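You operate a simulated robot arm through the tools that you are given. There is no shell and no other tool.

You run a simulated robot arm. Do the job below in one go: nothing can be reset, and whatever is moved stays where it is left.

Task
Candle the turntable's eggs; move the cracked one to the short white rack.
Fine: all three on the white turntable; into the rack's free cup; lamp off, grey knob back at 1, no egg damaged, the others left in their cups.

It is judged by the outcome, as a careful person would: the job done as asked, and still so three seconds after it is handed in. It fails if anything else is knocked over, pushed out of place, dropped, spilled or broken.

Robot
A 6-joint arm with a two-finger parallel gripper, fixed in place. Base frame: the origin is at the foot of the arm, x ahead of it, y to its left, z up; the work surface is at about z = 11. Lengths are in mm, angles in rad, forces in N, time in s.
With the tool pointing down near the work surface it reaches from about 140 to 580 mm from the base axis. Its first joint turns from -1.152 to 1.152 rad. Payload 2.1 kg.
The tool frame sits at the grasp point between the pads (the TCP): z along the fingers, y along the line on which they close. The tips reach 30 mm beyond it. The gripper opens to 94 mm. The fingers are 28 mm wide and 10 mm thick; the gripper's body (50 by 96 mm) begins 55 mm behind the TCP.
Orientation is that of the tool frame in the base frame, as [roll, pitch, yaw] about the fixed x, y, z axes, in that order (R = Rz(yaw) Ry(pitch) Rx(roll)). With the fingers straight down and closing along the base's y, the tool's x points along the base's -x, its y along +y and its z along -z.

Tools
- The arm moves only by the tool nudge_tool. Its argument "plan" is text: rows parted by semicolons, each of 7 numbers parted by spaces: the gripper command, from -1 (shut) to 1 (fully open), values between in proportion, then the shift along the tool's x, y, z in mm, then the turn, a rotation vector about the tool's x, y, z in degrees. In form: gripper x y z rx ry rz; .... A call has 1 to 20 rows; each row is the pose to reach, as a shift and turn from the pose commanded when the call began, along the tool's axes at that moment. Each row takes 0.2 s and may step no farther than 50 mm and 0.15 rad from the row before; otherwise, or with a gripper value out of range, the whole call is refused. A pose out of reach is approached as far as the arm can. The call stops where the force on the tool passes 40 N (or 10 N more than at its start, if that is more) or the arm is blocked; 0.2 s more then pass. Each finger travels about 72 mm/s and halts on what it meets, pressing with about 45 N; the grip force reading is that of the motor and also rises with nothing between the fingers. The clock runs only during rows and for 0.2 s after the last one: add rows that repeat a pose to give the fingers time. The reply holds the time, the measured pose of the TCP, the force on the tool along the base axes, the opening and the grip force, in the units named above and with some noise, with the torque about the TCP (base axes, N m) and any sound that the robot's microphone picked up.
- Cameras (640 x 400 px; columns grow to the right, rows downward): "scene" is fixed at [50.8, -370.7, 487.8]; the picture's right is [0.80, -0.60, 0.00], its down [-0.33, -0.44, -0.83] and it looks along [0.50, 0.67, -0.55] (base axes); focal length 237 px, centre (320, 200). "wrist" rides on the gripper at [76, 14, -102] in the tool frame; the picture's right is [-0.18, 0.98, 0.00], its down [-0.75, -0.14, -0.64] and it looks along [-0.63, -0.12, 0.77] (tool axes); focal length 243 px, centre (320, 200). There is no depth. A picture from a camera that has moved, and an enlarged one, comes with that camera's place and axes in the base frame and with its lens.
- grab_frame(camera): a new picture of that camera. The clock stands still meanwhile.
- close_up(camera, box): a new picture of the part [left, top, right, bottom] of that camera's present view, enlarged. The clock stands still meanwhile.
- sign_off(): hands the job in; it is judged then, once.

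Nothing tells you positions but the pictures and the camera data. Unless the task says otherwise, let go and move clear before handing in.

The tools are called after "Emit:" as name(argument=value, ...) on one line, values as JSON. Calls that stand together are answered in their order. nudge_tool: Moves the arm, as the interface text tells. Its arguments: {"type":"object","properties":{"plan":{"type":"string"}},"required":["plan"]} The other tools are called the same way: grab_frame (camera) takes a picture; close_up (camera, box) takes an enlarged picture of a part of a camera's view; sign_off () hands the job in.

At the start:

```text
clock: 0.0
eef_pos: [352.6, 105.8, 321.5]
ee_rot: [3.141, -0.001, 3.14]
force: [-0.6, 1.1, -0.2]
ft_torque: [0.0, 0.03, -0.01]
grip_width: 93.9
gripper_force: 0.0
```

scene: 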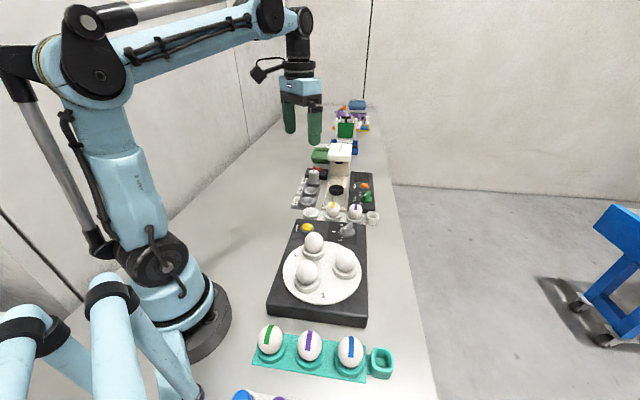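
wrist: 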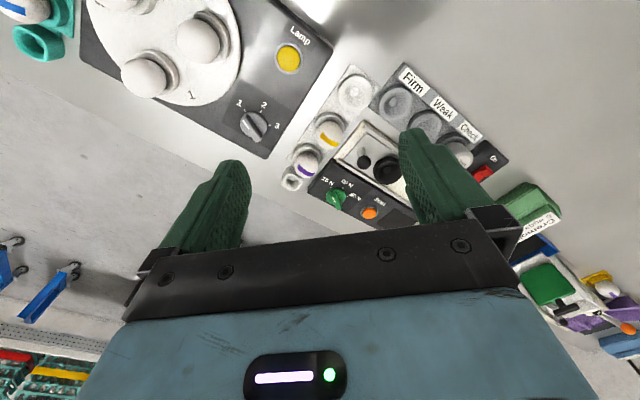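

I see a black candling box with a white turntable holding three eggs, a yellow lamp button and a grey knob. A teal rack is near the base, and a short white rack with two eggs lies beyond the box. I'll take closer pictures before moving.

Emit:
close_up(camera="scene", box=[250, 200, 410, 300])

Emit:
close_up(camera="scene", box=[270, 130, 398, 230])

Emit:
close_up(camera="wrist", box=[80, 0, 340, 162])

Emit:
close_up(camera="wrist", box=[260, 50, 520, 230])

```text
4.00 times, centred on (330, 250) of scene
camera zoom: at [50.8, -370.7, 487.8], right [0.8, -0.6, 0.0], down [-0.33, -0.44, -0.83], along [0.5, 0.67, -0.55], focal length 949 px, centre (280, 0)
```

zoom: 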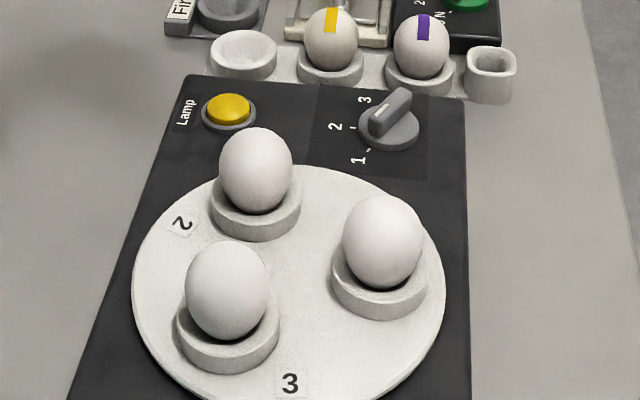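

```text
4.00 times, centred on (334, 180) of scene
camera zoom: at [50.8, -370.7, 487.8], right [0.8, -0.6, 0.0], down [-0.33, -0.44, -0.83], along [0.5, 0.67, -0.55], focal length 949 px, centre (264, 280)
```

zoom: 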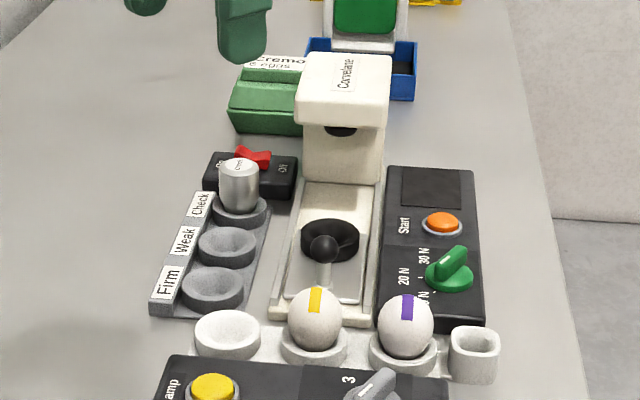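

```text
2.46 times, centred on (210, 81) of wrist
camera zoom: at [276.6, 119.9, 422.7], right [0.18, 0.98, 0.0], down [0.75, -0.14, 0.64], along [0.63, -0.12, -0.77], focal length 597 px, centre (591, 493)
```

zoom: 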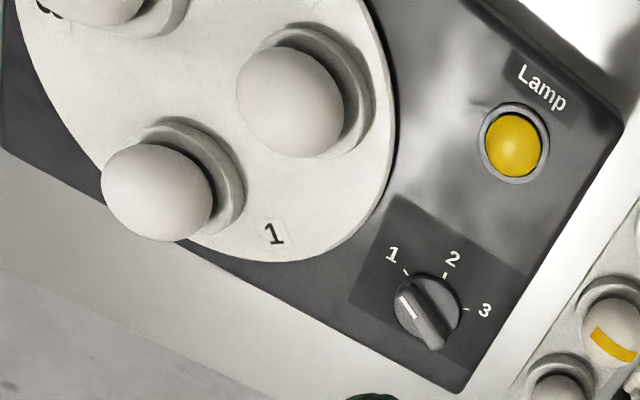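

```text
2.22 times, centred on (390, 140) of wrist
camera zoom: at [276.6, 119.9, 422.7], right [0.18, 0.98, 0.0], down [0.75, -0.14, 0.64], along [0.63, -0.12, -0.77], focal length 539 px, centre (164, 333)
```

zoom: 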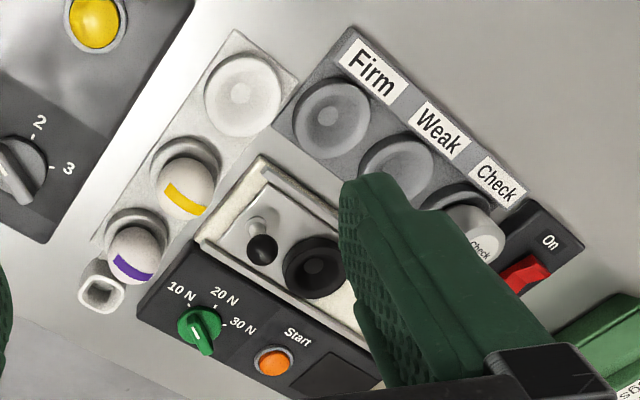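

The lamp button looks to be at about (332, 67, 53) and the knob at about (411, -12, 55), pointing at 1. The turntable centre is near (275, -78) and the rack's free cup near (400, 152). I'll close the gripper and come down above the lamp button for a closer look.

Emit:
nudge_tool(plan="-1 4 -8 45 0 0 0; -1 8 -16 90 0 0 0; -1 12 -24 130 0 0 0; -1 16 -32 170 0 0 0; -1 20.6 -38.8 201.5 0 0 0; -1 20.6 -38.8 201.5 0 0 0")

Emit:
grab_frame(camera="wrist")

Emit:
grab_frame(camera="scene")

```text
clock: 1.4
eef_pos: [332.8, 65.5, 117.7]
ee_rot: [3.14, -0.001, -3.141]
force: [-0.2, -0.4, -0.3]
ft_torque: [0.0, 0.03, 0.02]
grip_width: 0.0
gripper_force: 32.7
```

```text
taken
camera wrist: at [256.5, 79.8, 220.1], right [0.18, 0.98, 0.0], down [0.75, -0.14, 0.64], along [0.63, -0.12, -0.77], focal length 243 px, centre (320, 200)
```

wrist: 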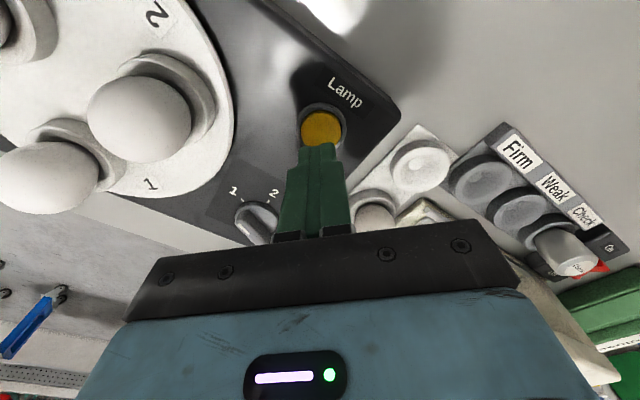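

```text
taken
```

scene: 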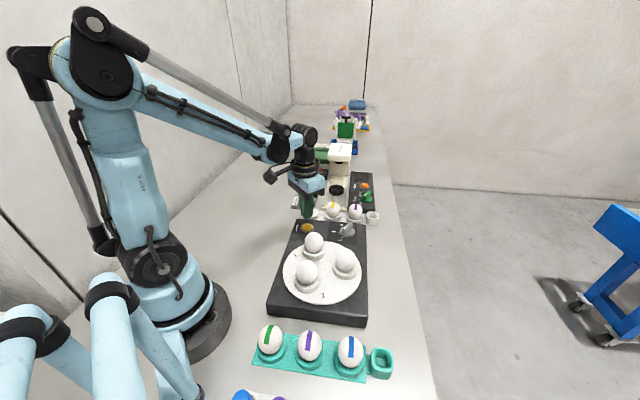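

The tool is above the lamp button. I'll check the alignment from a close-up of the button.

Emit:
close_up(camera="wrist", box=[210, 50, 410, 250])

Emit:
close_up(camera="scene", box=[280, 170, 380, 250])

```text
2.00 times, centred on (310, 150) of wrist
camera zoom: at [256.5, 79.8, 220.1], right [0.18, 0.98, 0.0], down [0.75, -0.14, 0.64], along [0.63, -0.12, -0.77], focal length 485 px, centre (340, 300)
```

zoom: 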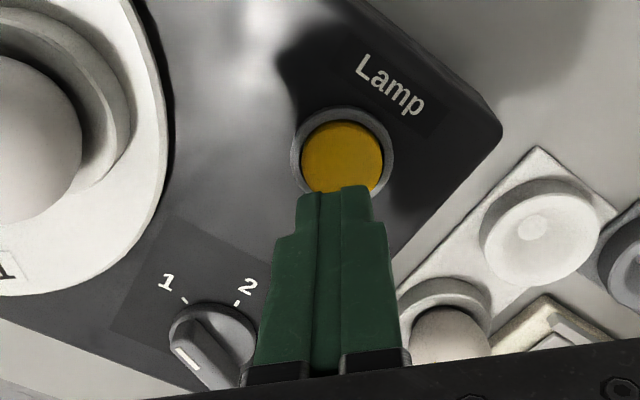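

```text
5.00 times, centred on (330, 210) of scene
camera zoom: at [50.8, -370.7, 487.8], right [0.8, -0.6, 0.0], down [-0.33, -0.44, -0.83], along [0.5, 0.67, -0.55], focal length 1186 px, centre (270, 150)
```

zoom: 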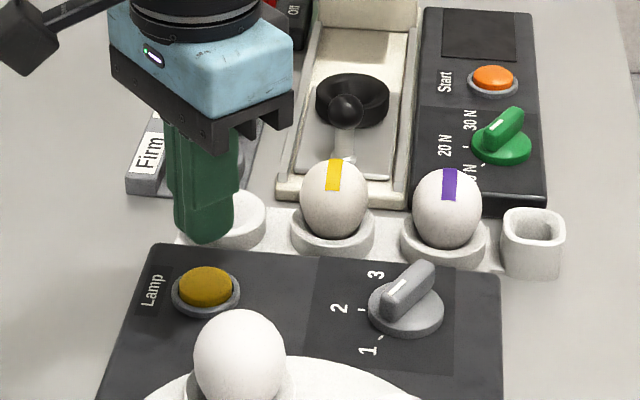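

The button centre is about (330, 67), and the tips sit about 30 mm above it. I'll descend until just above it and then press in small steps.

Emit:
nudge_tool(plan="-1 2.3 1 14 0 0 0; -1 2.3 1 26 0 0 0; -1 2.3 1 28 0 0 0; -1 2.3 1 28 0 0 0")

Emit:
close_up(camera="scene", box=[280, 200, 360, 250])

Emit:
close_up(camera="wrist", box=[240, 100, 400, 200])

```text
clock: 2.4
eef_pos: [330.1, 68.1, 91.1]
ee_rot: [3.14, 0.001, -3.142]
force: [0.1, 1.0, -0.1]
ft_torque: [0.03, 0.01, -0.04]
grip_width: 0.2
gripper_force: 33.3
```

```text
8.00 times, centred on (320, 225) of scene
camera zoom: at [50.8, -370.7, 487.8], right [0.8, -0.6, 0.0], down [-0.33, -0.44, -0.83], along [0.5, 0.67, -0.55], focal length 1898 px, centre (320, 0)
```

zoom: 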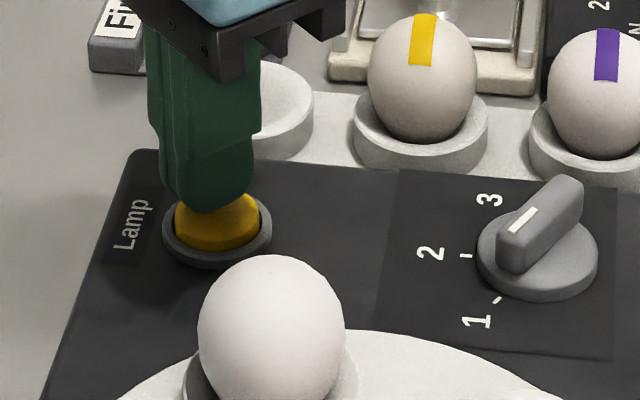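

```text
4.00 times, centred on (320, 150) of wrist
camera zoom: at [253.7, 81.7, 193.5], right [0.18, 0.98, 0.0], down [0.75, -0.14, 0.64], along [0.63, -0.12, -0.77], focal length 970 px, centre (320, 400)
```

zoom: 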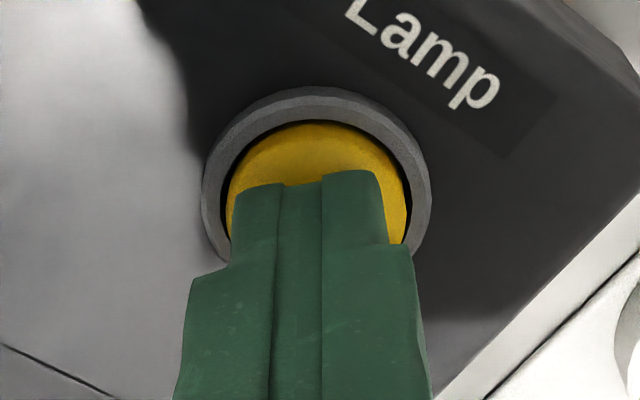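

The tips are over the button, a few millimetres above it. I'll press slowly and watch the force and listen for a click.

Emit:
nudge_tool(plan="-1 0 -0.8 3 0 0 0; -1 0 -0.8 5 0 0 0; -1 0 -0.8 6.5 0 0 0; -1 0 -0.8 8 0 0 0")

Emit:
grab_frame(camera="scene")

```text
clock: 3.4
eef_pos: [329.4, 66.8, 83.7]
ee_rot: [-3.141, 0.001, 3.14]
force: [-0.6, -0.8, 1.9]
ft_torque: [-0.02, 0.05, 0.0]
grip_width: 0.0
gripper_force: 33.0
```

```text
taken
```

scene: 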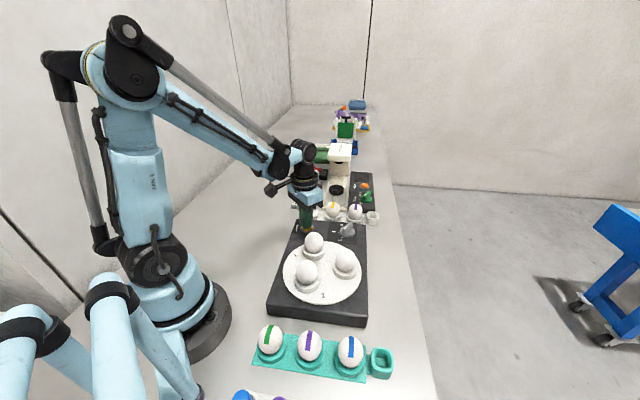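

I have light contact (about 2 N) and no click yet. I'll keep pressing in small steps.

Emit:
nudge_tool(plan="-1 0 0 1 0 0 0; -1 0 0 2 0 0 0; -1 0 0 3 0 0 0")

Emit:
close_up(camera="scene", box=[250, 200, 410, 300])

```text
clock: 4.2
eef_pos: [330.8, 67.1, 80.5]
ee_rot: [-3.141, 0.0, -3.141]
force: [-3.0, 1.3, 7.4]
ft_torque: [0.02, 0.09, 0.01]
grip_width: 0.0
gripper_force: 33.0
heard: click
```

```text
4.00 times, centred on (330, 250) of scene
camera zoom: at [50.7, -370.7, 487.8], right [0.8, -0.6, 0.0], down [-0.33, -0.44, -0.83], along [0.5, 0.67, -0.55], focal length 949 px, centre (280, 0)
```

zoom: 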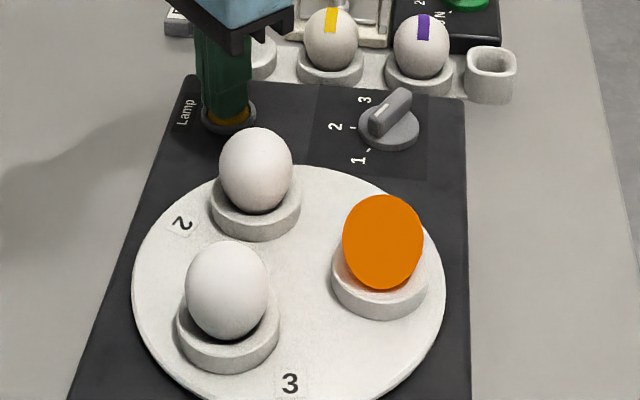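

A click, and egg 1 (in the cup near (312, -114)) now glows orange. I'll lift straight up and see whether the lamp stays on.

Emit:
nudge_tool(plan="-1 0 0 -3 0 0 0; -1 0 0 -30 0 0 0; -1 0 0 -70 0 0 0; -1 0 0 -110 0 0 0")

Emit:
close_up(camera="scene", box=[310, 235, 374, 275])

Emit:
grab_frame(camera="wrist")

```text
clock: 5.2
eef_pos: [329.8, 66.9, 193.2]
ee_rot: [3.141, 0.001, 3.141]
force: [-0.1, 0.6, 0.5]
ft_torque: [0.0, -0.02, 0.02]
grip_width: 0.0
gripper_force: 32.8
```

```text
10.00 times, centred on (342, 255) of scene
camera zoom: at [50.8, -370.7, 487.8], right [0.8, -0.6, 0.0], down [-0.33, -0.44, -0.83], along [0.5, 0.67, -0.55], focal length 2372 px, centre (100, -350)
```

zoom: 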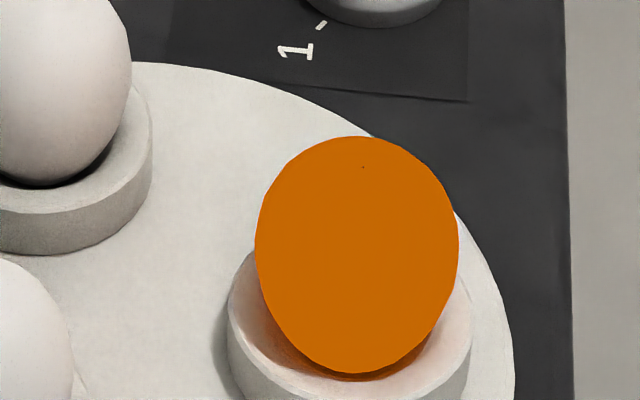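

```text
taken
camera wrist: at [253.5, 81.8, 294.7], right [0.18, 0.98, 0.0], down [0.75, -0.14, 0.64], along [0.63, -0.12, -0.77], focal length 243 px, centre (320, 200)
```

wrist: 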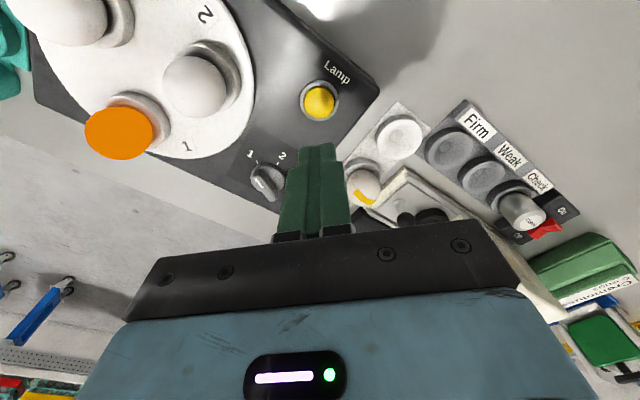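

The lamp stays on. I'll look at egg 1 from the wrist camera.

Emit:
close_up(camera="wrist", box=[78, 90, 174, 170])

Emit:
close_up(camera="wrist", box=[220, 130, 316, 210])

Emit:
close_up(camera="scene", box=[332, 245, 358, 262])

```text
5.00 times, centred on (126, 130) of wrist
camera zoom: at [253.5, 81.8, 294.7], right [0.18, 0.98, 0.0], down [0.75, -0.14, 0.64], along [0.63, -0.12, -0.77], focal length 1213 px, centre (1290, 550)
```

zoom: 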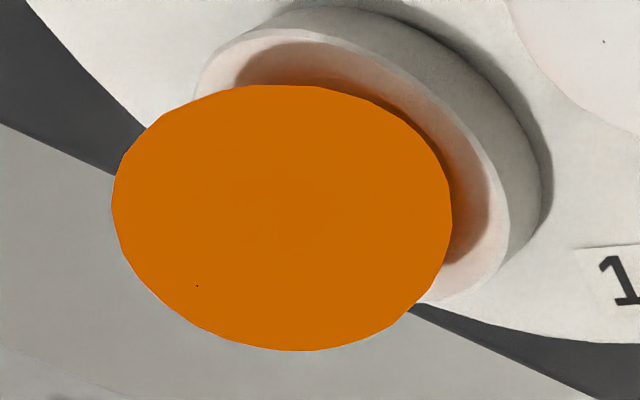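

```text
5.00 times, centred on (268, 170) of wrist
camera zoom: at [253.5, 81.8, 294.7], right [0.18, 0.98, 0.0], down [0.75, -0.14, 0.64], along [0.63, -0.12, -0.77], focal length 1213 px, centre (580, 350)
```

zoom: 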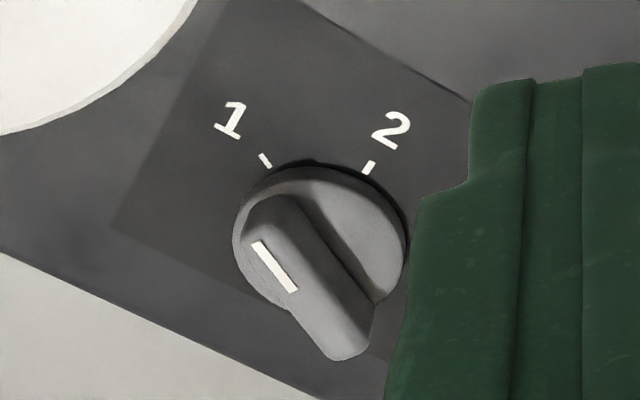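

```text
16.00 times, centred on (345, 254) of scene
camera zoom: at [50.8, -370.7, 487.8], right [0.8, -0.6, 0.0], down [-0.33, -0.44, -0.83], along [0.5, 0.67, -0.55], focal length 3796 px, centre (-80, -656)
```

zoom: 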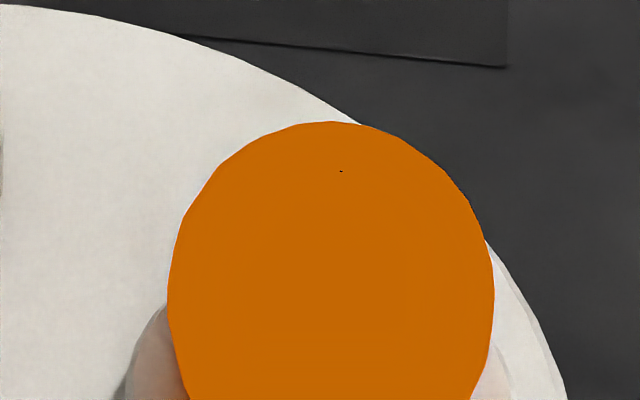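

Egg 1 shows no crack from these two sides; the tiny dots are the egg tips, and egg 2 has one too. I'll move over the grey knob at about (410, -13), aligned with its blade (about 190°), to turn it to 2.

Emit:
nudge_tool(plan="0 -20 -20 12 0 0 -2.5; 0 -40 -40 24 0 0 -5; 0 -60 -60 40 0 0 -7.5; 0 -80.7 -79.9 55 0 0 -10; 0 -80.7 -79.9 63 0 0 -10; 0 -80.7 -79.9 63 0 0 -10")

Emit:
close_up(camera="wrist", box=[200, 60, 440, 210])

Emit:
close_up(camera="scene", box=[300, 180, 396, 240])

Emit:
grab_frame(camera="wrist")

```text
clock: 6.6
eef_pos: [411.1, -11.8, 126.8]
ee_rot: [3.141, 0.001, -2.966]
force: [-0.2, 0.4, 0.0]
ft_torque: [0.0, -0.05, -0.03]
grip_width: 46.8
gripper_force: 0.1
```

```text
2.67 times, centred on (320, 135) of wrist
camera zoom: at [333.6, -11.6, 228.5], right [0.01, 1.0, 0.0], down [0.77, -0.01, 0.64], along [0.64, -0.01, -0.77], focal length 647 px, centre (320, 373)
```

zoom: 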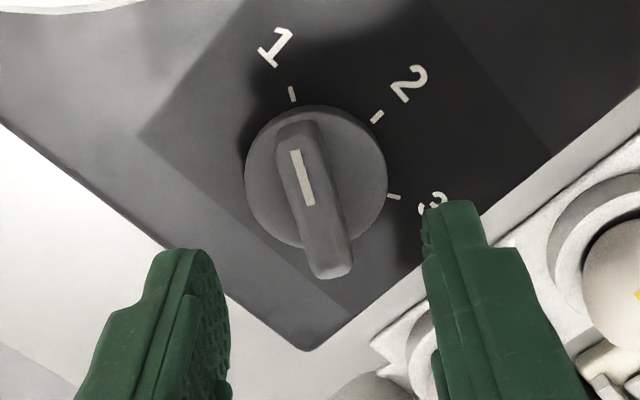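

```text
6.67 times, centred on (348, 210) of scene
camera zoom: at [50.8, -370.7, 487.8], right [0.8, -0.6, 0.0], down [-0.33, -0.44, -0.83], along [0.5, 0.67, -0.55], focal length 1582 px, centre (133, 133)
```

zoom: 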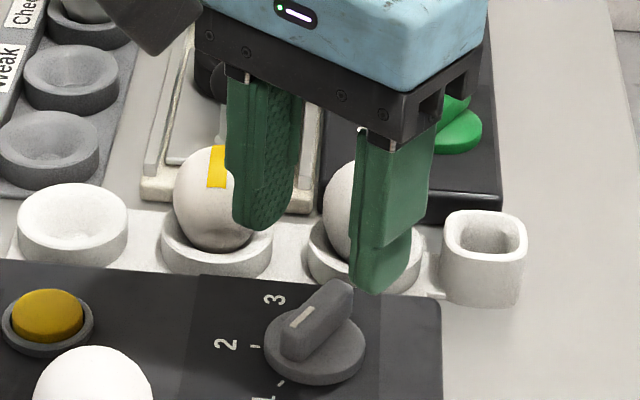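

```text
taken
camera wrist: at [333.6, -11.6, 228.5], right [0.01, 1.0, 0.0], down [0.77, -0.01, 0.64], along [0.64, -0.01, -0.77], focal length 243 px, centre (320, 200)
```

wrist: 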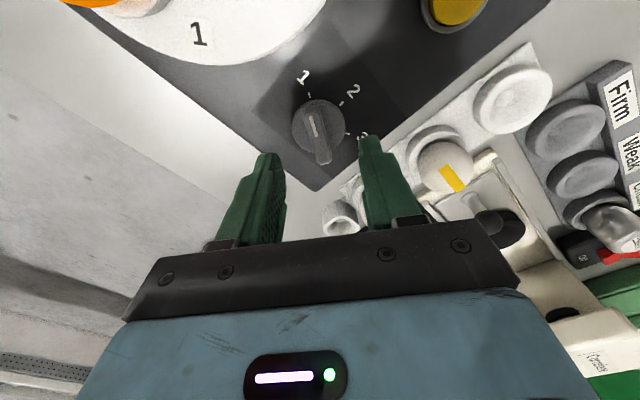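

The knob centre is (410, -14), with stops at about 195°, 135° and 75°, so each position is a 60° clockwise turn from above. I'll align, lower the fingers around the blade and close on it.

Emit:
nudge_tool(plan="0 1.2 -1.7 10 0 0 -5; 0 1.2 -1.7 25 0 0 -5; 0 1.2 -1.7 35 0 0 -5; 0 1.2 -1.7 40 0 0 -5; 0 1.2 -1.7 40 0 0 -5")

Emit:
close_up(camera="wrist", box=[200, 60, 440, 210])

Emit:
close_up(camera="scene", box=[300, 200, 396, 260])

```text
clock: 7.8
eef_pos: [409.8, -14.3, 87.4]
ee_rot: [3.141, 0.0, -2.879]
force: [0.0, 0.2, 0.5]
ft_torque: [-0.02, -0.04, 0.03]
grip_width: 47.3
gripper_force: 0.2
```

```text
2.67 times, centred on (320, 135) of wrist
camera zoom: at [332.7, -20.0, 188.6], right [-0.08, 1.0, 0.0], down [0.76, 0.06, 0.64], along [0.64, 0.05, -0.77], focal length 647 px, centre (320, 373)
```

zoom: 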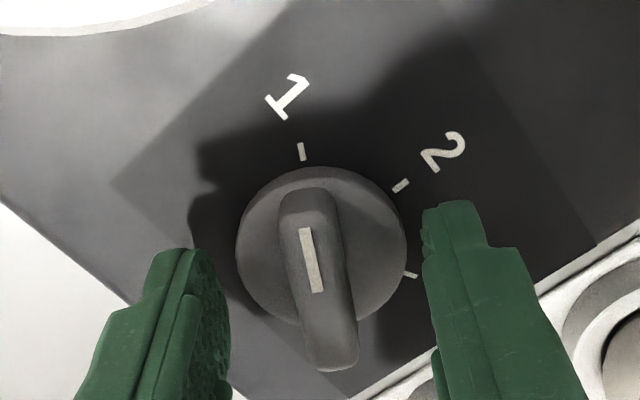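

```text
6.67 times, centred on (348, 230) of scene
camera zoom: at [50.8, -370.7, 487.8], right [0.8, -0.6, 0.0], down [-0.33, -0.44, -0.83], along [0.5, 0.67, -0.55], focal length 1582 px, centre (133, 0)
```

zoom: 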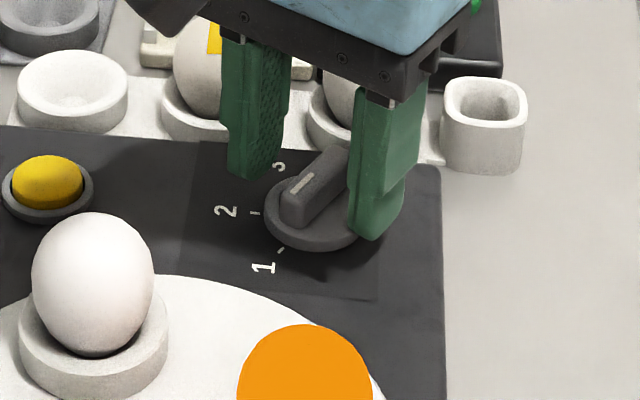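

The blade lies centred between the fingers at about 194°. I'll close on it and check.

Emit:
nudge_tool(plan="-0.5 0 0 1 0 0 0; -0.8 0 0 1 0 0 0; -0.8 0 0 1 0 0 0; -0.8 0 0 1 0 0 0")

Emit:
close_up(camera="wrist", box=[200, 60, 440, 210])

```text
clock: 8.8
eef_pos: [409.8, -14.5, 86.2]
ee_rot: [-3.141, -0.001, -2.881]
force: [-0.2, 0.0, 2.4]
ft_torque: [-0.03, 0.07, -0.01]
grip_width: 12.4
gripper_force: 44.7
```

```text
2.67 times, centred on (320, 135) of wrist
camera zoom: at [333.1, -20.0, 187.9], right [-0.08, 1.0, 0.0], down [0.76, 0.06, 0.64], along [0.64, 0.05, -0.77], focal length 647 px, centre (320, 373)
```

zoom: 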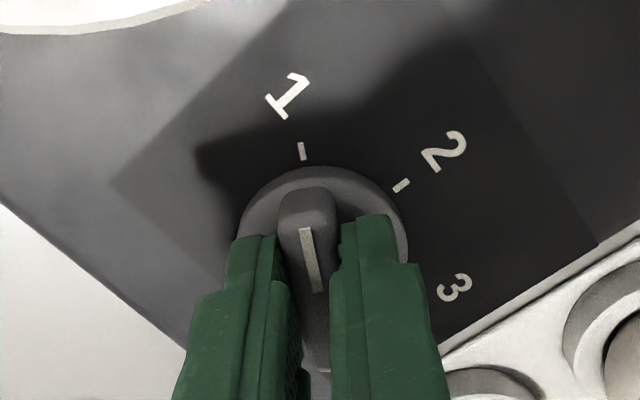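

The blade is held at 12.4 mm wide. I'll turn 60° clockwise, which is positive about the tool's z.

Emit:
nudge_tool(plan="-0.8 0 0 -0.5 0 0 7.5; -0.8 0 0 -0.5 0 0 15; -0.8 0 0 -0.5 0 0 22.5; -0.8 0 0 -0.5 0 0 30; -0.8 0 0 -0.5 0 0 37.5; -0.8 0 0 -0.5 0 0 45; -0.8 0 0 -0.5 0 0 52.5; -0.8 0 0 -0.5 0 0 60; -0.8 0 0 -0.5 0 0 60")

Emit:
grab_frame(camera="scene")

Emit:
grab_frame(camera="wrist")

```text
clock: 9.8
eef_pos: [410.1, -12.4, 87.0]
ee_rot: [3.139, -0.001, 2.901]
force: [2.9, 1.1, -4.5]
ft_torque: [0.0, 0.75, -0.01]
grip_width: 12.2
gripper_force: 45.1
stopped in row 5: the force on the tool passed its limit at 41 N (the readings are from after the stop); the commanded pose is now the measured one
```

```text
taken
```

scene: 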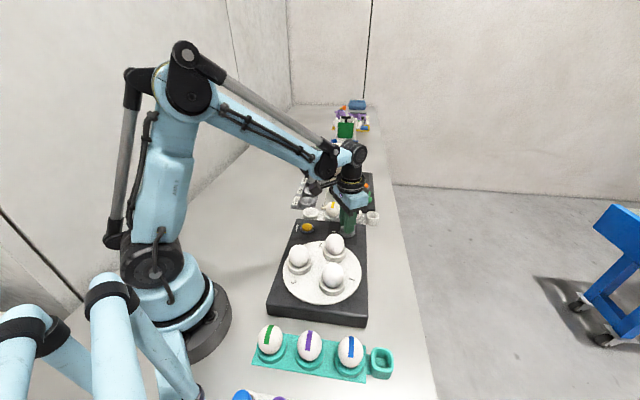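

```text
taken
camera wrist: at [339.7, 18.7, 188.0], right [0.41, 0.91, 0.0], down [0.7, -0.32, 0.64], along [0.59, -0.26, -0.77], focal length 243 px, centre (320, 200)
```

wrist: 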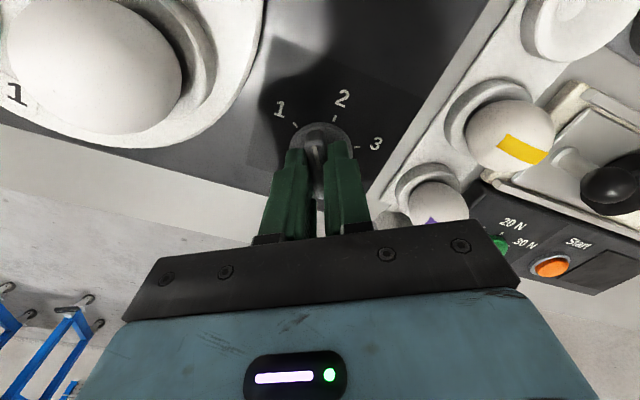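

The knob has turned about 29° and the turntable follows at twice the rate. The side load tripped the limit and has since relaxed, so I'll continue slowly to 135°.

Emit:
nudge_tool(plan="-0.8 0 0 0 0 0 3; -0.8 0 0 0 0 0 6; -0.8 0 0 0 0 0 9; -0.8 0 0 0 0 0 12; -0.8 0 0 0 0 0 15; -0.8 0 0 0 0 0 15")

Emit:
close_up(camera="wrist", box=[240, 80, 400, 180])

```text
clock: 11.2
eef_pos: [410.9, -12.9, 86.9]
ee_rot: [3.136, -0.001, 2.638]
force: [-6.3, 10.6, -11.7]
ft_torque: [-0.59, -0.85, 0.0]
grip_width: 12.2
gripper_force: 44.7
```

```text
4.00 times, centred on (320, 130) of wrist
camera zoom: at [350.7, 36.2, 188.2], right [0.64, 0.77, 0.0], down [0.59, -0.49, 0.64], along [0.5, -0.4, -0.77], focal length 970 px, centre (320, 480)
```

zoom: 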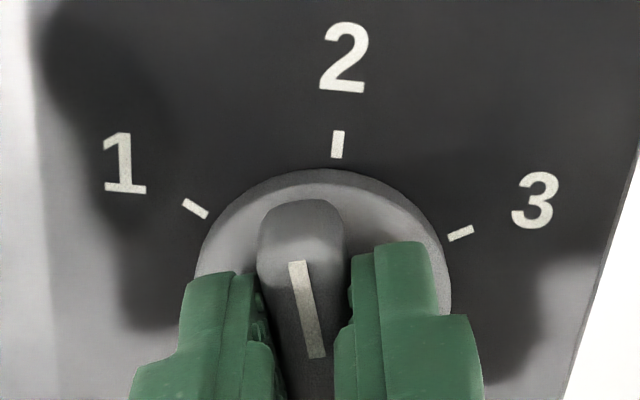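

The knob is at about 151°, with modest strain on the tool. I'll ease the offset slightly and finish the turn to the "2" mark.

Emit:
nudge_tool(plan="-0.8 0.8 0.4 0.6 0 0 2; -0.8 0.8 0.4 0.6 0 0 5; -0.8 0.8 0.4 0.6 0 0 8; -0.8 0.8 0.4 0.6 0 0 11; -0.8 0.8 0.4 0.6 0 0 14; -0.8 0.8 0.4 0.6 0 0 16; -0.8 0.8 0.4 0.6 0 0 16")

Emit:
close_up(camera="scene", box=[250, 200, 410, 300])

Emit:
grab_frame(camera="wrist")

```text
clock: 12.8
eef_pos: [410.3, -12.2, 86.4]
ee_rot: [3.131, 0.003, 2.357]
force: [26.7, 10.1, 17.2]
ft_torque: [0.81, 0.58, 0.05]
grip_width: 12.2
gripper_force: 44.5
```

```text
4.00 times, centred on (330, 250) of scene
camera zoom: at [50.7, -370.7, 487.8], right [0.8, -0.6, 0.0], down [-0.33, -0.44, -0.83], along [0.5, 0.67, -0.55], focal length 949 px, centre (280, 0)
```

zoom: 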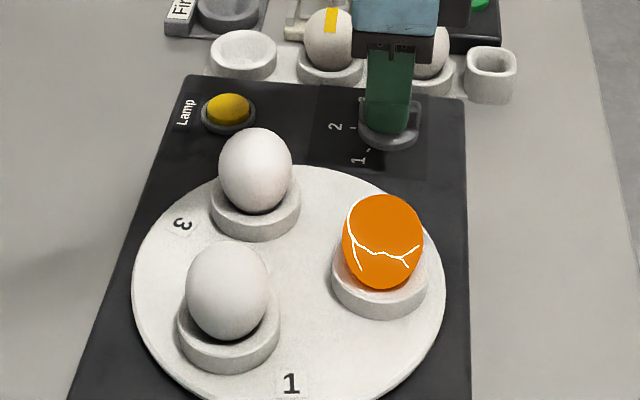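

```text
taken
camera wrist: at [366.1, 51.3, 187.9], right [0.82, 0.57, 0.01], down [0.43, -0.63, 0.64], along [0.37, -0.53, -0.77], focal length 243 px, centre (320, 200)
```

wrist: 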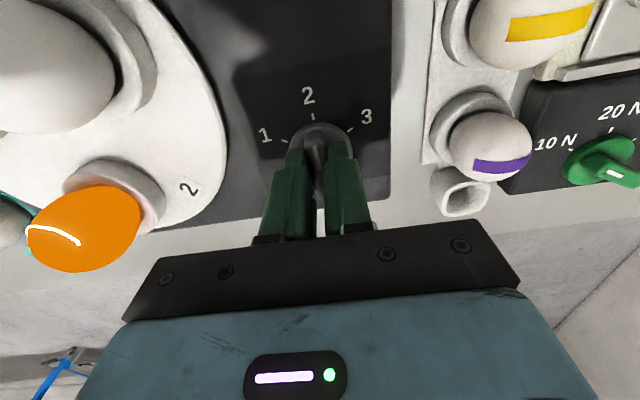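

At position 2 the egg shows a clear bright crack network, so egg 2 is the cracked one. I was asked to candle the turntable's eggs, so I'll check egg 3 too. First I'll release the strained grip and recentre.

Emit:
nudge_tool(plan="-0.5 0 0 0 0 0 0; -0.1 0 0 0 0 0 0; -0.1 0 0 0 0 0 0")

Emit:
close_up(camera="wrist", box=[240, 80, 400, 180])

Emit:
close_up(camera="scene", box=[310, 220, 374, 260])

```text
clock: 13.6
eef_pos: [409.3, -12.8, 86.5]
ee_rot: [3.138, -0.002, 2.36]
force: [-0.2, 0.6, -0.5]
ft_torque: [0.0, 0.01, -0.02]
grip_width: 42.3
gripper_force: 0.1
```

```text
4.00 times, centred on (320, 130) of wrist
camera zoom: at [365.1, 50.9, 187.8], right [0.82, 0.57, 0.0], down [0.43, -0.63, 0.64], along [0.36, -0.53, -0.77], focal length 970 px, centre (320, 480)
```

zoom: 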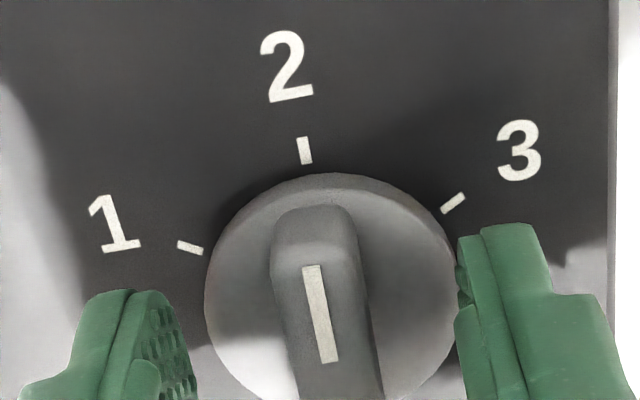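

```text
10.00 times, centred on (342, 240) of scene
camera zoom: at [50.8, -370.7, 487.8], right [0.8, -0.6, 0.0], down [-0.33, -0.44, -0.83], along [0.5, 0.67, -0.55], focal length 2372 px, centre (100, -200)
```

zoom: 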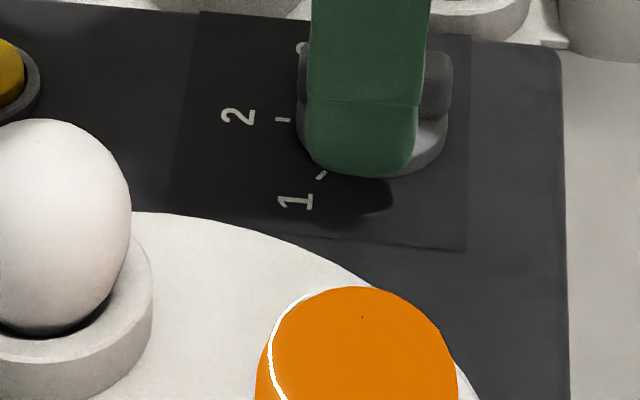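

The knob axis is really about (412, -13.6). I'll recentre there, regrip, and turn slowly to 3.

Emit:
nudge_tool(plan="-0.1 -1.5 0.7 0 0 0 0; -0.1 -2.5 1.4 0 0 0 0; -0.5 -2.5 1.4 0 0 0 0; -0.8 -2.5 1.4 0 0 0 0; -0.8 -2.5 1.4 0 0 0 0; -0.8 -2.5 1.4 0 0 0 0")

```text
clock: 15.0
eef_pos: [411.9, -13.0, 85.9]
ee_rot: [3.139, -0.002, 2.358]
force: [1.0, -2.7, -1.2]
ft_torque: [0.1, 0.39, -0.01]
grip_width: 12.1
gripper_force: 44.9
```

The grip is now nearly strain-free. I'll turn it 60° more, to 3.

Emit:
nudge_tool(plan="-0.8 0 0 0 0 0 4; -0.8 0 0 0 0 0 8; -0.8 0 0 0 0 0 12; -0.8 0 0 0 0 0 16; -0.8 0 0 0 0 0 20; -0.8 0 0 0 0 0 24; -0.8 0 0 0 0 0 28; -0.8 0 0 0 0 0 32; -0.8 0 0 0 0 0 36; -0.8 0 0 0 0 0 40; -0.8 0 0 0 0 0 44; -0.8 0 0 0 0 0 48; -0.8 0 0 0 0 0 52; -0.8 0 0 0 0 0 56; -0.8 0 0 0 0 0 60; -0.8 0 0 0 0 0 60")

Emit:
close_up(camera="scene", box=[250, 200, 410, 300])

Emit:
grab_frame(camera="wrist")

```text
clock: 18.4
eef_pos: [411.5, -13.9, 86.6]
ee_rot: [-3.141, -0.001, 1.309]
force: [-3.3, -11.4, 30.7]
ft_torque: [-0.75, 0.25, 0.0]
grip_width: 12.5
gripper_force: 44.8
```

```text
4.00 times, centred on (330, 250) of scene
camera zoom: at [50.6, -370.7, 487.9], right [0.8, -0.6, 0.0], down [-0.33, -0.44, -0.83], along [0.5, 0.67, -0.55], focal length 949 px, centre (280, 0)
```

zoom: 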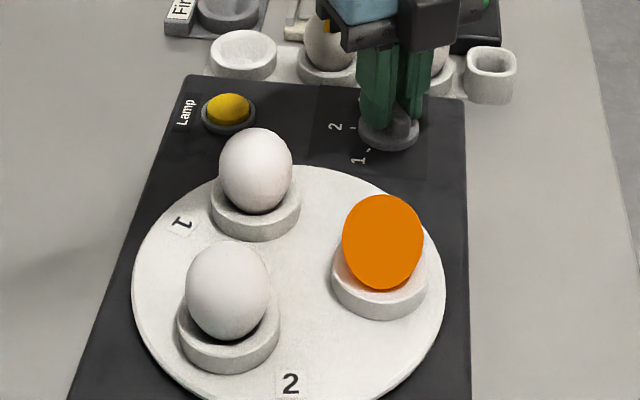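

```text
taken
camera wrist: at [445.7, 56.3, 187.7], right [0.9, -0.43, 0.0], down [-0.33, -0.69, 0.64], along [-0.28, -0.58, -0.77], focal length 243 px, centre (320, 200)
```

wrist: 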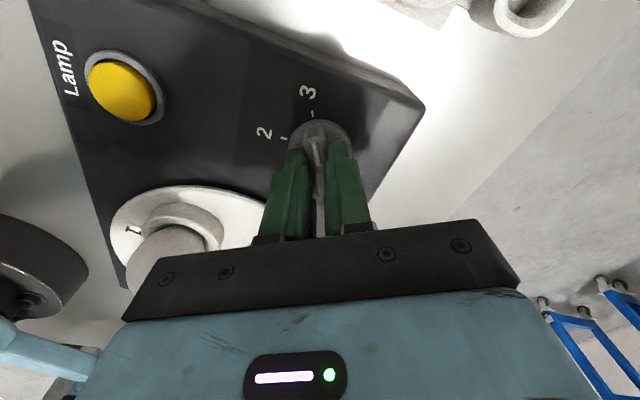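

Egg 3 glows cleanly with no crack, so egg 2 is the one to move. I'll release the strain and regrip, then turn the knob back towards 1.

Emit:
nudge_tool(plan="-0.5 0 0 -1 0 0 0; -0.3 0 0 -1 0 0 0; -0.3 0 0 -1 0 0 0")

Emit:
close_up(camera="wrist", box=[240, 80, 400, 180])

Emit:
close_up(camera="scene", box=[310, 235, 374, 275])

```text
clock: 19.2
eef_pos: [412.7, -12.7, 87.4]
ee_rot: [-3.141, -0.003, 1.314]
force: [0.2, -0.4, -0.4]
ft_torque: [-0.02, -0.02, 0.03]
grip_width: 32.8
gripper_force: 0.1
```

```text
4.00 times, centred on (320, 130) of wrist
camera zoom: at [446.0, 57.0, 188.8], right [0.9, -0.43, 0.0], down [-0.33, -0.69, 0.64], along [-0.27, -0.58, -0.77], focal length 970 px, centre (320, 480)
```

zoom: 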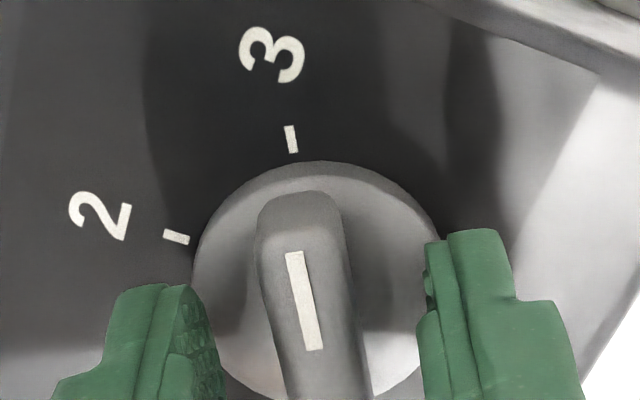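

```text
10.00 times, centred on (342, 255) of scene
camera zoom: at [50.8, -370.7, 487.8], right [0.8, -0.6, 0.0], down [-0.33, -0.44, -0.83], along [0.5, 0.67, -0.55], focal length 2372 px, centre (100, -350)
```

zoom: 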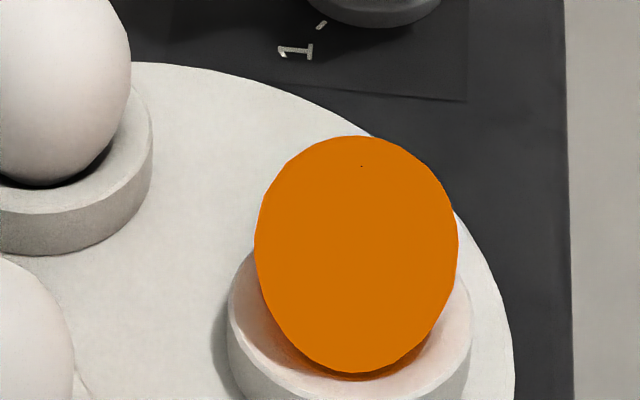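

Egg 3 is clear and the grip is centred. I'll close and turn back 60° to 2.

Emit:
nudge_tool(plan="-0.8 0 0 0 0 0 0; -0.8 0 0 0 0 0 0; -0.8 0 0 0 0 0 0; -0.8 0 0 0 0 0 -4; -0.8 0 0 0 0 0 -8; -0.8 0 0 0 0 0 -12; -0.8 0 0 0 0 0 -16; -0.8 0 0 0 0 0 -20; -0.8 0 0 0 0 0 -24; -0.8 0 0 0 0 0 -28; -0.8 0 0 0 0 0 -32; -0.8 0 0 0 0 0 -36; -0.8 0 0 0 0 0 -40; -0.8 0 0 0 0 0 -44; -0.8 0 0 0 0 0 -48; -0.8 0 0 0 0 0 -52; -0.8 0 0 0 0 0 -56; -0.8 0 0 0 0 0 -60; -0.8 0 0 0 0 0 -60")

Emit:
close_up(camera="scene", box=[250, 200, 410, 300])

```text
clock: 23.2
eef_pos: [412.2, -13.4, 88.3]
ee_rot: [3.14, -0.002, 2.362]
force: [-17.7, 14.3, 3.9]
ft_torque: [0.27, 0.38, 0.0]
grip_width: 12.3
gripper_force: 45.0
```

```text
4.00 times, centred on (330, 250) of scene
camera zoom: at [50.8, -370.7, 487.8], right [0.8, -0.6, 0.0], down [-0.33, -0.44, -0.83], along [0.5, 0.67, -0.55], focal length 949 px, centre (280, 0)
```

zoom: 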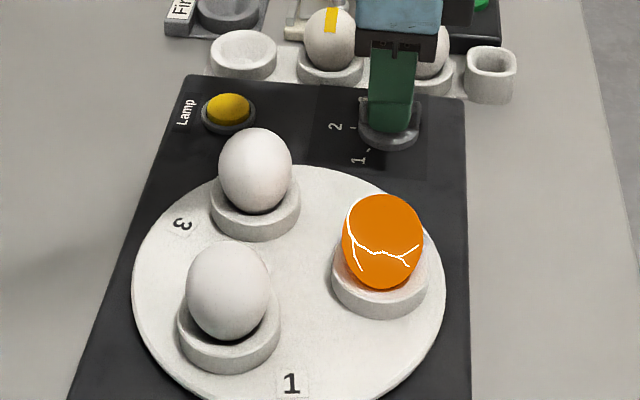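

The knob is back at 2 and the crack shows again on the same egg. I'll release the strain, recentre, regrip and turn the last 60° to 1.

Emit:
nudge_tool(plan="-0.4 0 0 0 0 0 0; -0.4 0 0 0 0 0 0; -0.4 0 0 1.5 0 0 0; -0.8 0 0 1.5 0 0 0; -0.8 0 0 1.5 0 0 0; -0.8 0 0 1.5 0 0 0")

```text
clock: 24.6
eef_pos: [413.6, -14.1, 85.7]
ee_rot: [3.14, -0.001, 2.358]
force: [-1.9, -4.6, 1.6]
ft_torque: [-0.33, 0.03, 0.04]
grip_width: 12.2
gripper_force: 44.9
```

The grip sits about 1.5 mm off the axis. I'll reopen, shift, regrip and turn to 1 in one go.

Emit:
nudge_tool(plan="-0.4 0 0 0 0 0 0; -0.4 1.3 0 0 0 0 0; -0.4 1.3 0 0 0 0 0; -0.8 1.3 0 0 0 0 0; -0.8 1.3 0 0 0 0 0; -0.8 1.3 0 0 0 0 0; -0.8 1.3 0 0 0 0 -4.6; -0.8 1.3 0 0 0 0 -9.2; -0.8 1.3 0 0 0 0 -13.8; -0.8 1.3 0 0 0 0 -18.4; -0.8 1.3 0 0 0 0 -23; -0.8 1.3 0 0 0 0 -27.6; -0.8 1.3 0 0 0 0 -32.2; -0.8 1.3 0 0 0 0 -36.8; -0.8 1.3 0 0 0 0 -41.4; -0.8 1.3 0 0 0 0 -46; -0.8 1.3 0 0 0 0 -50.6; -0.8 1.3 0 0 0 0 -55.2; -0.8 1.3 0 0 0 0 -60; -0.8 1.3 0 0 0 0 -60")

Emit:
close_up(camera="scene", box=[250, 200, 410, 300])

Emit:
close_up(camera="wrist", box=[200, 60, 440, 210])

```text
clock: 28.8
eef_pos: [411.4, -13.2, 85.2]
ee_rot: [-3.141, -0.007, -2.876]
force: [-2.3, -1.1, 5.0]
ft_torque: [0.26, -0.55, -0.01]
grip_width: 12.3
gripper_force: 45.1
stopped in row 20: the force on the tool passed its limit at 40 N (the readings are from after the stop); the commanded pose is now the measured one
```

```text
4.00 times, centred on (330, 250) of scene
camera zoom: at [50.8, -370.7, 487.8], right [0.8, -0.6, 0.0], down [-0.33, -0.44, -0.83], along [0.5, 0.67, -0.55], focal length 949 px, centre (280, 0)
```

zoom: 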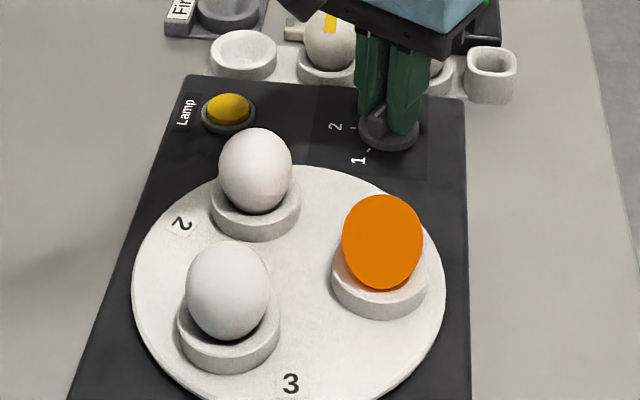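

```text
2.67 times, centred on (320, 135) of wrist
camera zoom: at [334.2, -19.6, 187.7], right [-0.08, 1.0, 0.0], down [0.77, 0.06, 0.64], along [0.64, 0.05, -0.77], focal length 647 px, centre (320, 373)
```

zoom: 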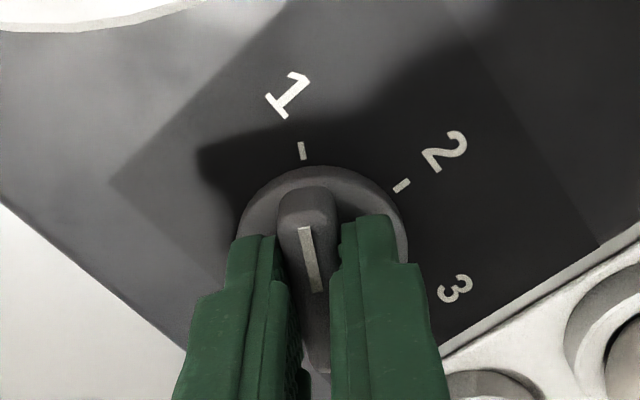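

The knob is back at 1, and egg 1 is at the lamp again and lit. I'll let go, rise and check the knob.

Emit:
nudge_tool(plan="-0.5 0 0 0 0 0 0; -0.1 0 0 0 0 0 0; -0.1 0 0 0 0 0 0; -0.1 0 0 -10 0 0 0; -0.1 0 0 -30 0 0 0; -0.1 0 0 -60 0 0 0; -0.1 0 0 -80 0 0 0; -0.1 0 0 -80 0 0 0")

Emit:
close_up(camera="wrist", box=[200, 20, 440, 170])

Emit:
close_up(camera="scene", box=[310, 205, 390, 255])

```text
clock: 30.6
eef_pos: [409.6, -12.2, 166.1]
ee_rot: [-3.14, -0.006, -2.876]
force: [0.6, 0.3, 0.3]
ft_torque: [-0.02, 0.0, 0.02]
grip_width: 42.4
gripper_force: 0.1
```

```text
2.67 times, centred on (320, 95) of wrist
camera zoom: at [333.7, -18.6, 268.1], right [-0.08, 1.0, 0.0], down [0.77, 0.06, 0.64], along [0.64, 0.05, -0.77], focal length 647 px, centre (320, 480)
```

zoom: 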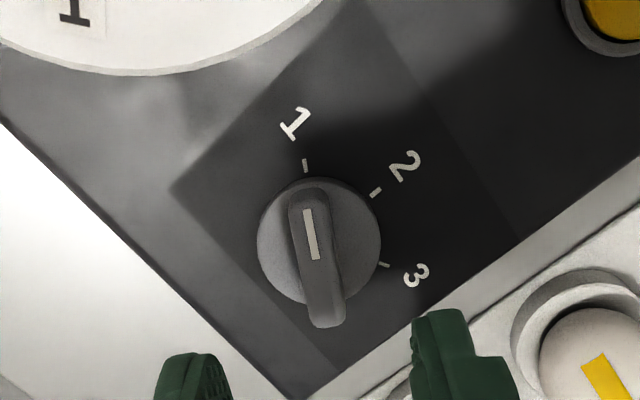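

```text
8.00 times, centred on (350, 230) of scene
camera zoom: at [50.8, -370.7, 487.8], right [0.8, -0.6, 0.0], down [-0.33, -0.44, -0.83], along [0.5, 0.67, -0.55], focal length 1898 px, centre (80, -40)
```

zoom: 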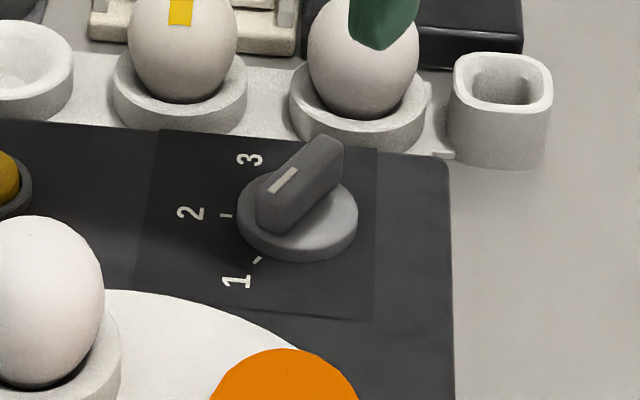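

The knob sits on 1. Next I'll go back over the lamp button with the gripper closed.

Emit:
nudge_tool(plan="-1 14 24 0 0 0 4; -1 28 49 0 0 0 8; -1 42 73 5 0 0 12; -1 55.6 97.2 20 0 0 15; -1 55.6 97.2 45 0 0 15; -1 55.6 97.2 65 0 0 15; -1 55.6 97.2 72 0 0 15; -1 55.6 97.2 72 0 0 15")

Emit:
close_up(camera="wrist", box=[240, 100, 400, 200])

```text
clock: 32.4
eef_pos: [331.4, 65.1, 91.1]
ee_rot: [-3.138, -0.005, 3.141]
force: [-0.4, 0.6, -0.1]
ft_torque: [0.0, 0.02, 0.01]
grip_width: 0.0
gripper_force: 33.0
```

```text
4.00 times, centred on (320, 150) of wrist
camera zoom: at [256.1, 80.2, 194.3], right [0.18, 0.98, 0.0], down [0.76, -0.14, 0.64], along [0.63, -0.12, -0.77], focal length 970 px, centre (320, 400)
```

zoom: 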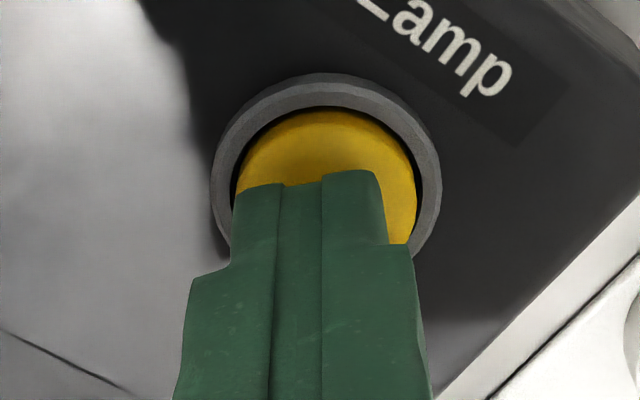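

I'm over the button. I'll shift about 1 mm and press slowly until it clicks.

Emit:
nudge_tool(plan="-1 1.3 1.5 3 0 0 0; -1 1.3 1.5 6 0 0 0; -1 1.3 1.5 8 0 0 0; -1 1.3 1.5 9 0 0 0; -1 1.3 1.5 10 0 0 0; -1 1.3 1.5 10.6 0 0 0")

Emit:
close_up(camera="scene", box=[250, 200, 410, 300])

```text
clock: 33.8
eef_pos: [330.7, 67.4, 82.8]
ee_rot: [-3.137, -0.006, -3.137]
force: [-1.8, -0.1, 3.5]
ft_torque: [-0.03, 0.0, 0.0]
grip_width: 0.0
gripper_force: 33.1
heard: click
```

```text
4.00 times, centred on (330, 250) of scene
camera zoom: at [50.8, -370.7, 487.8], right [0.8, -0.6, 0.0], down [-0.33, -0.44, -0.83], along [0.5, 0.67, -0.55], focal length 949 px, centre (280, 0)
```

zoom: 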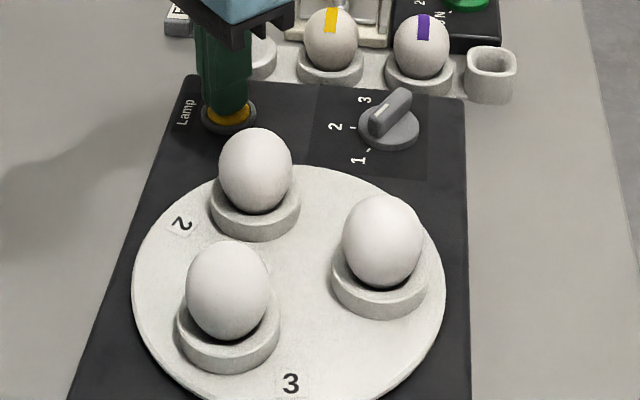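

A click, and egg 1 is dark again, so the lamp is off. I'll rise and look down on the cracked egg, now at about (289, -25) beside label 2.

Emit:
nudge_tool(plan="-1 0 0 -5 0 0 0; -1 0 0 -40 0 0 0; -1 0 0 -80 0 0 0; 0 0 0 -120 0 0 0; 0 0 0 -120 0 0 0")

Emit:
grab_frame(camera="wrist")

Emit:
close_up(camera="scene", box=[250, 200, 410, 300])

```text
clock: 35.0
eef_pos: [333.5, 68.2, 201.8]
ee_rot: [-3.139, -0.004, -3.138]
force: [0.3, -0.1, 0.1]
ft_torque: [-0.03, 0.0, 0.01]
grip_width: 47.1
gripper_force: 0.1
```

```text
taken
camera wrist: at [257.1, 82.7, 303.7], right [0.18, 0.98, 0.0], down [0.76, -0.14, 0.64], along [0.63, -0.12, -0.77], focal length 243 px, centre (320, 200)
```

wrist: 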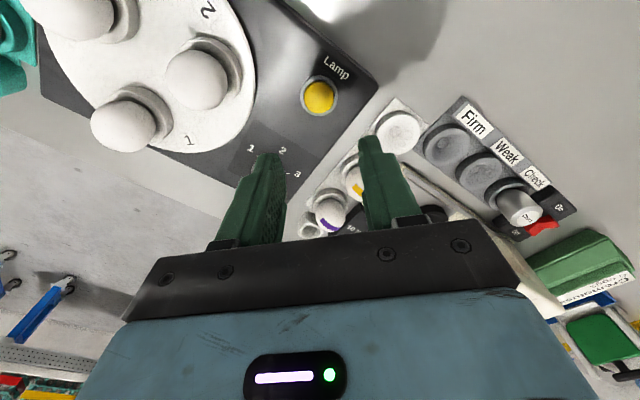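

```text
4.00 times, centred on (330, 250) of scene
camera zoom: at [50.8, -370.7, 487.8], right [0.8, -0.6, 0.0], down [-0.33, -0.44, -0.83], along [0.5, 0.67, -0.55], focal length 949 px, centre (280, 0)
```

zoom: 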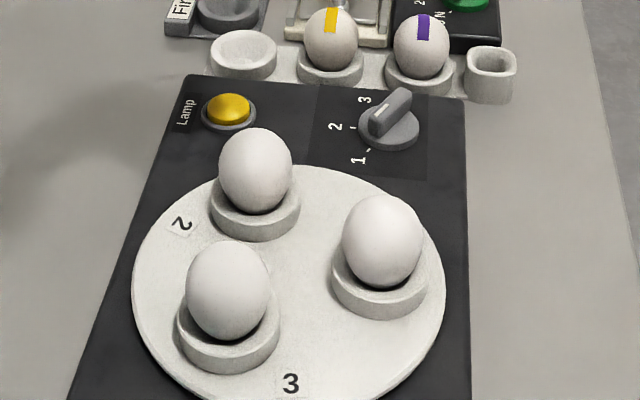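

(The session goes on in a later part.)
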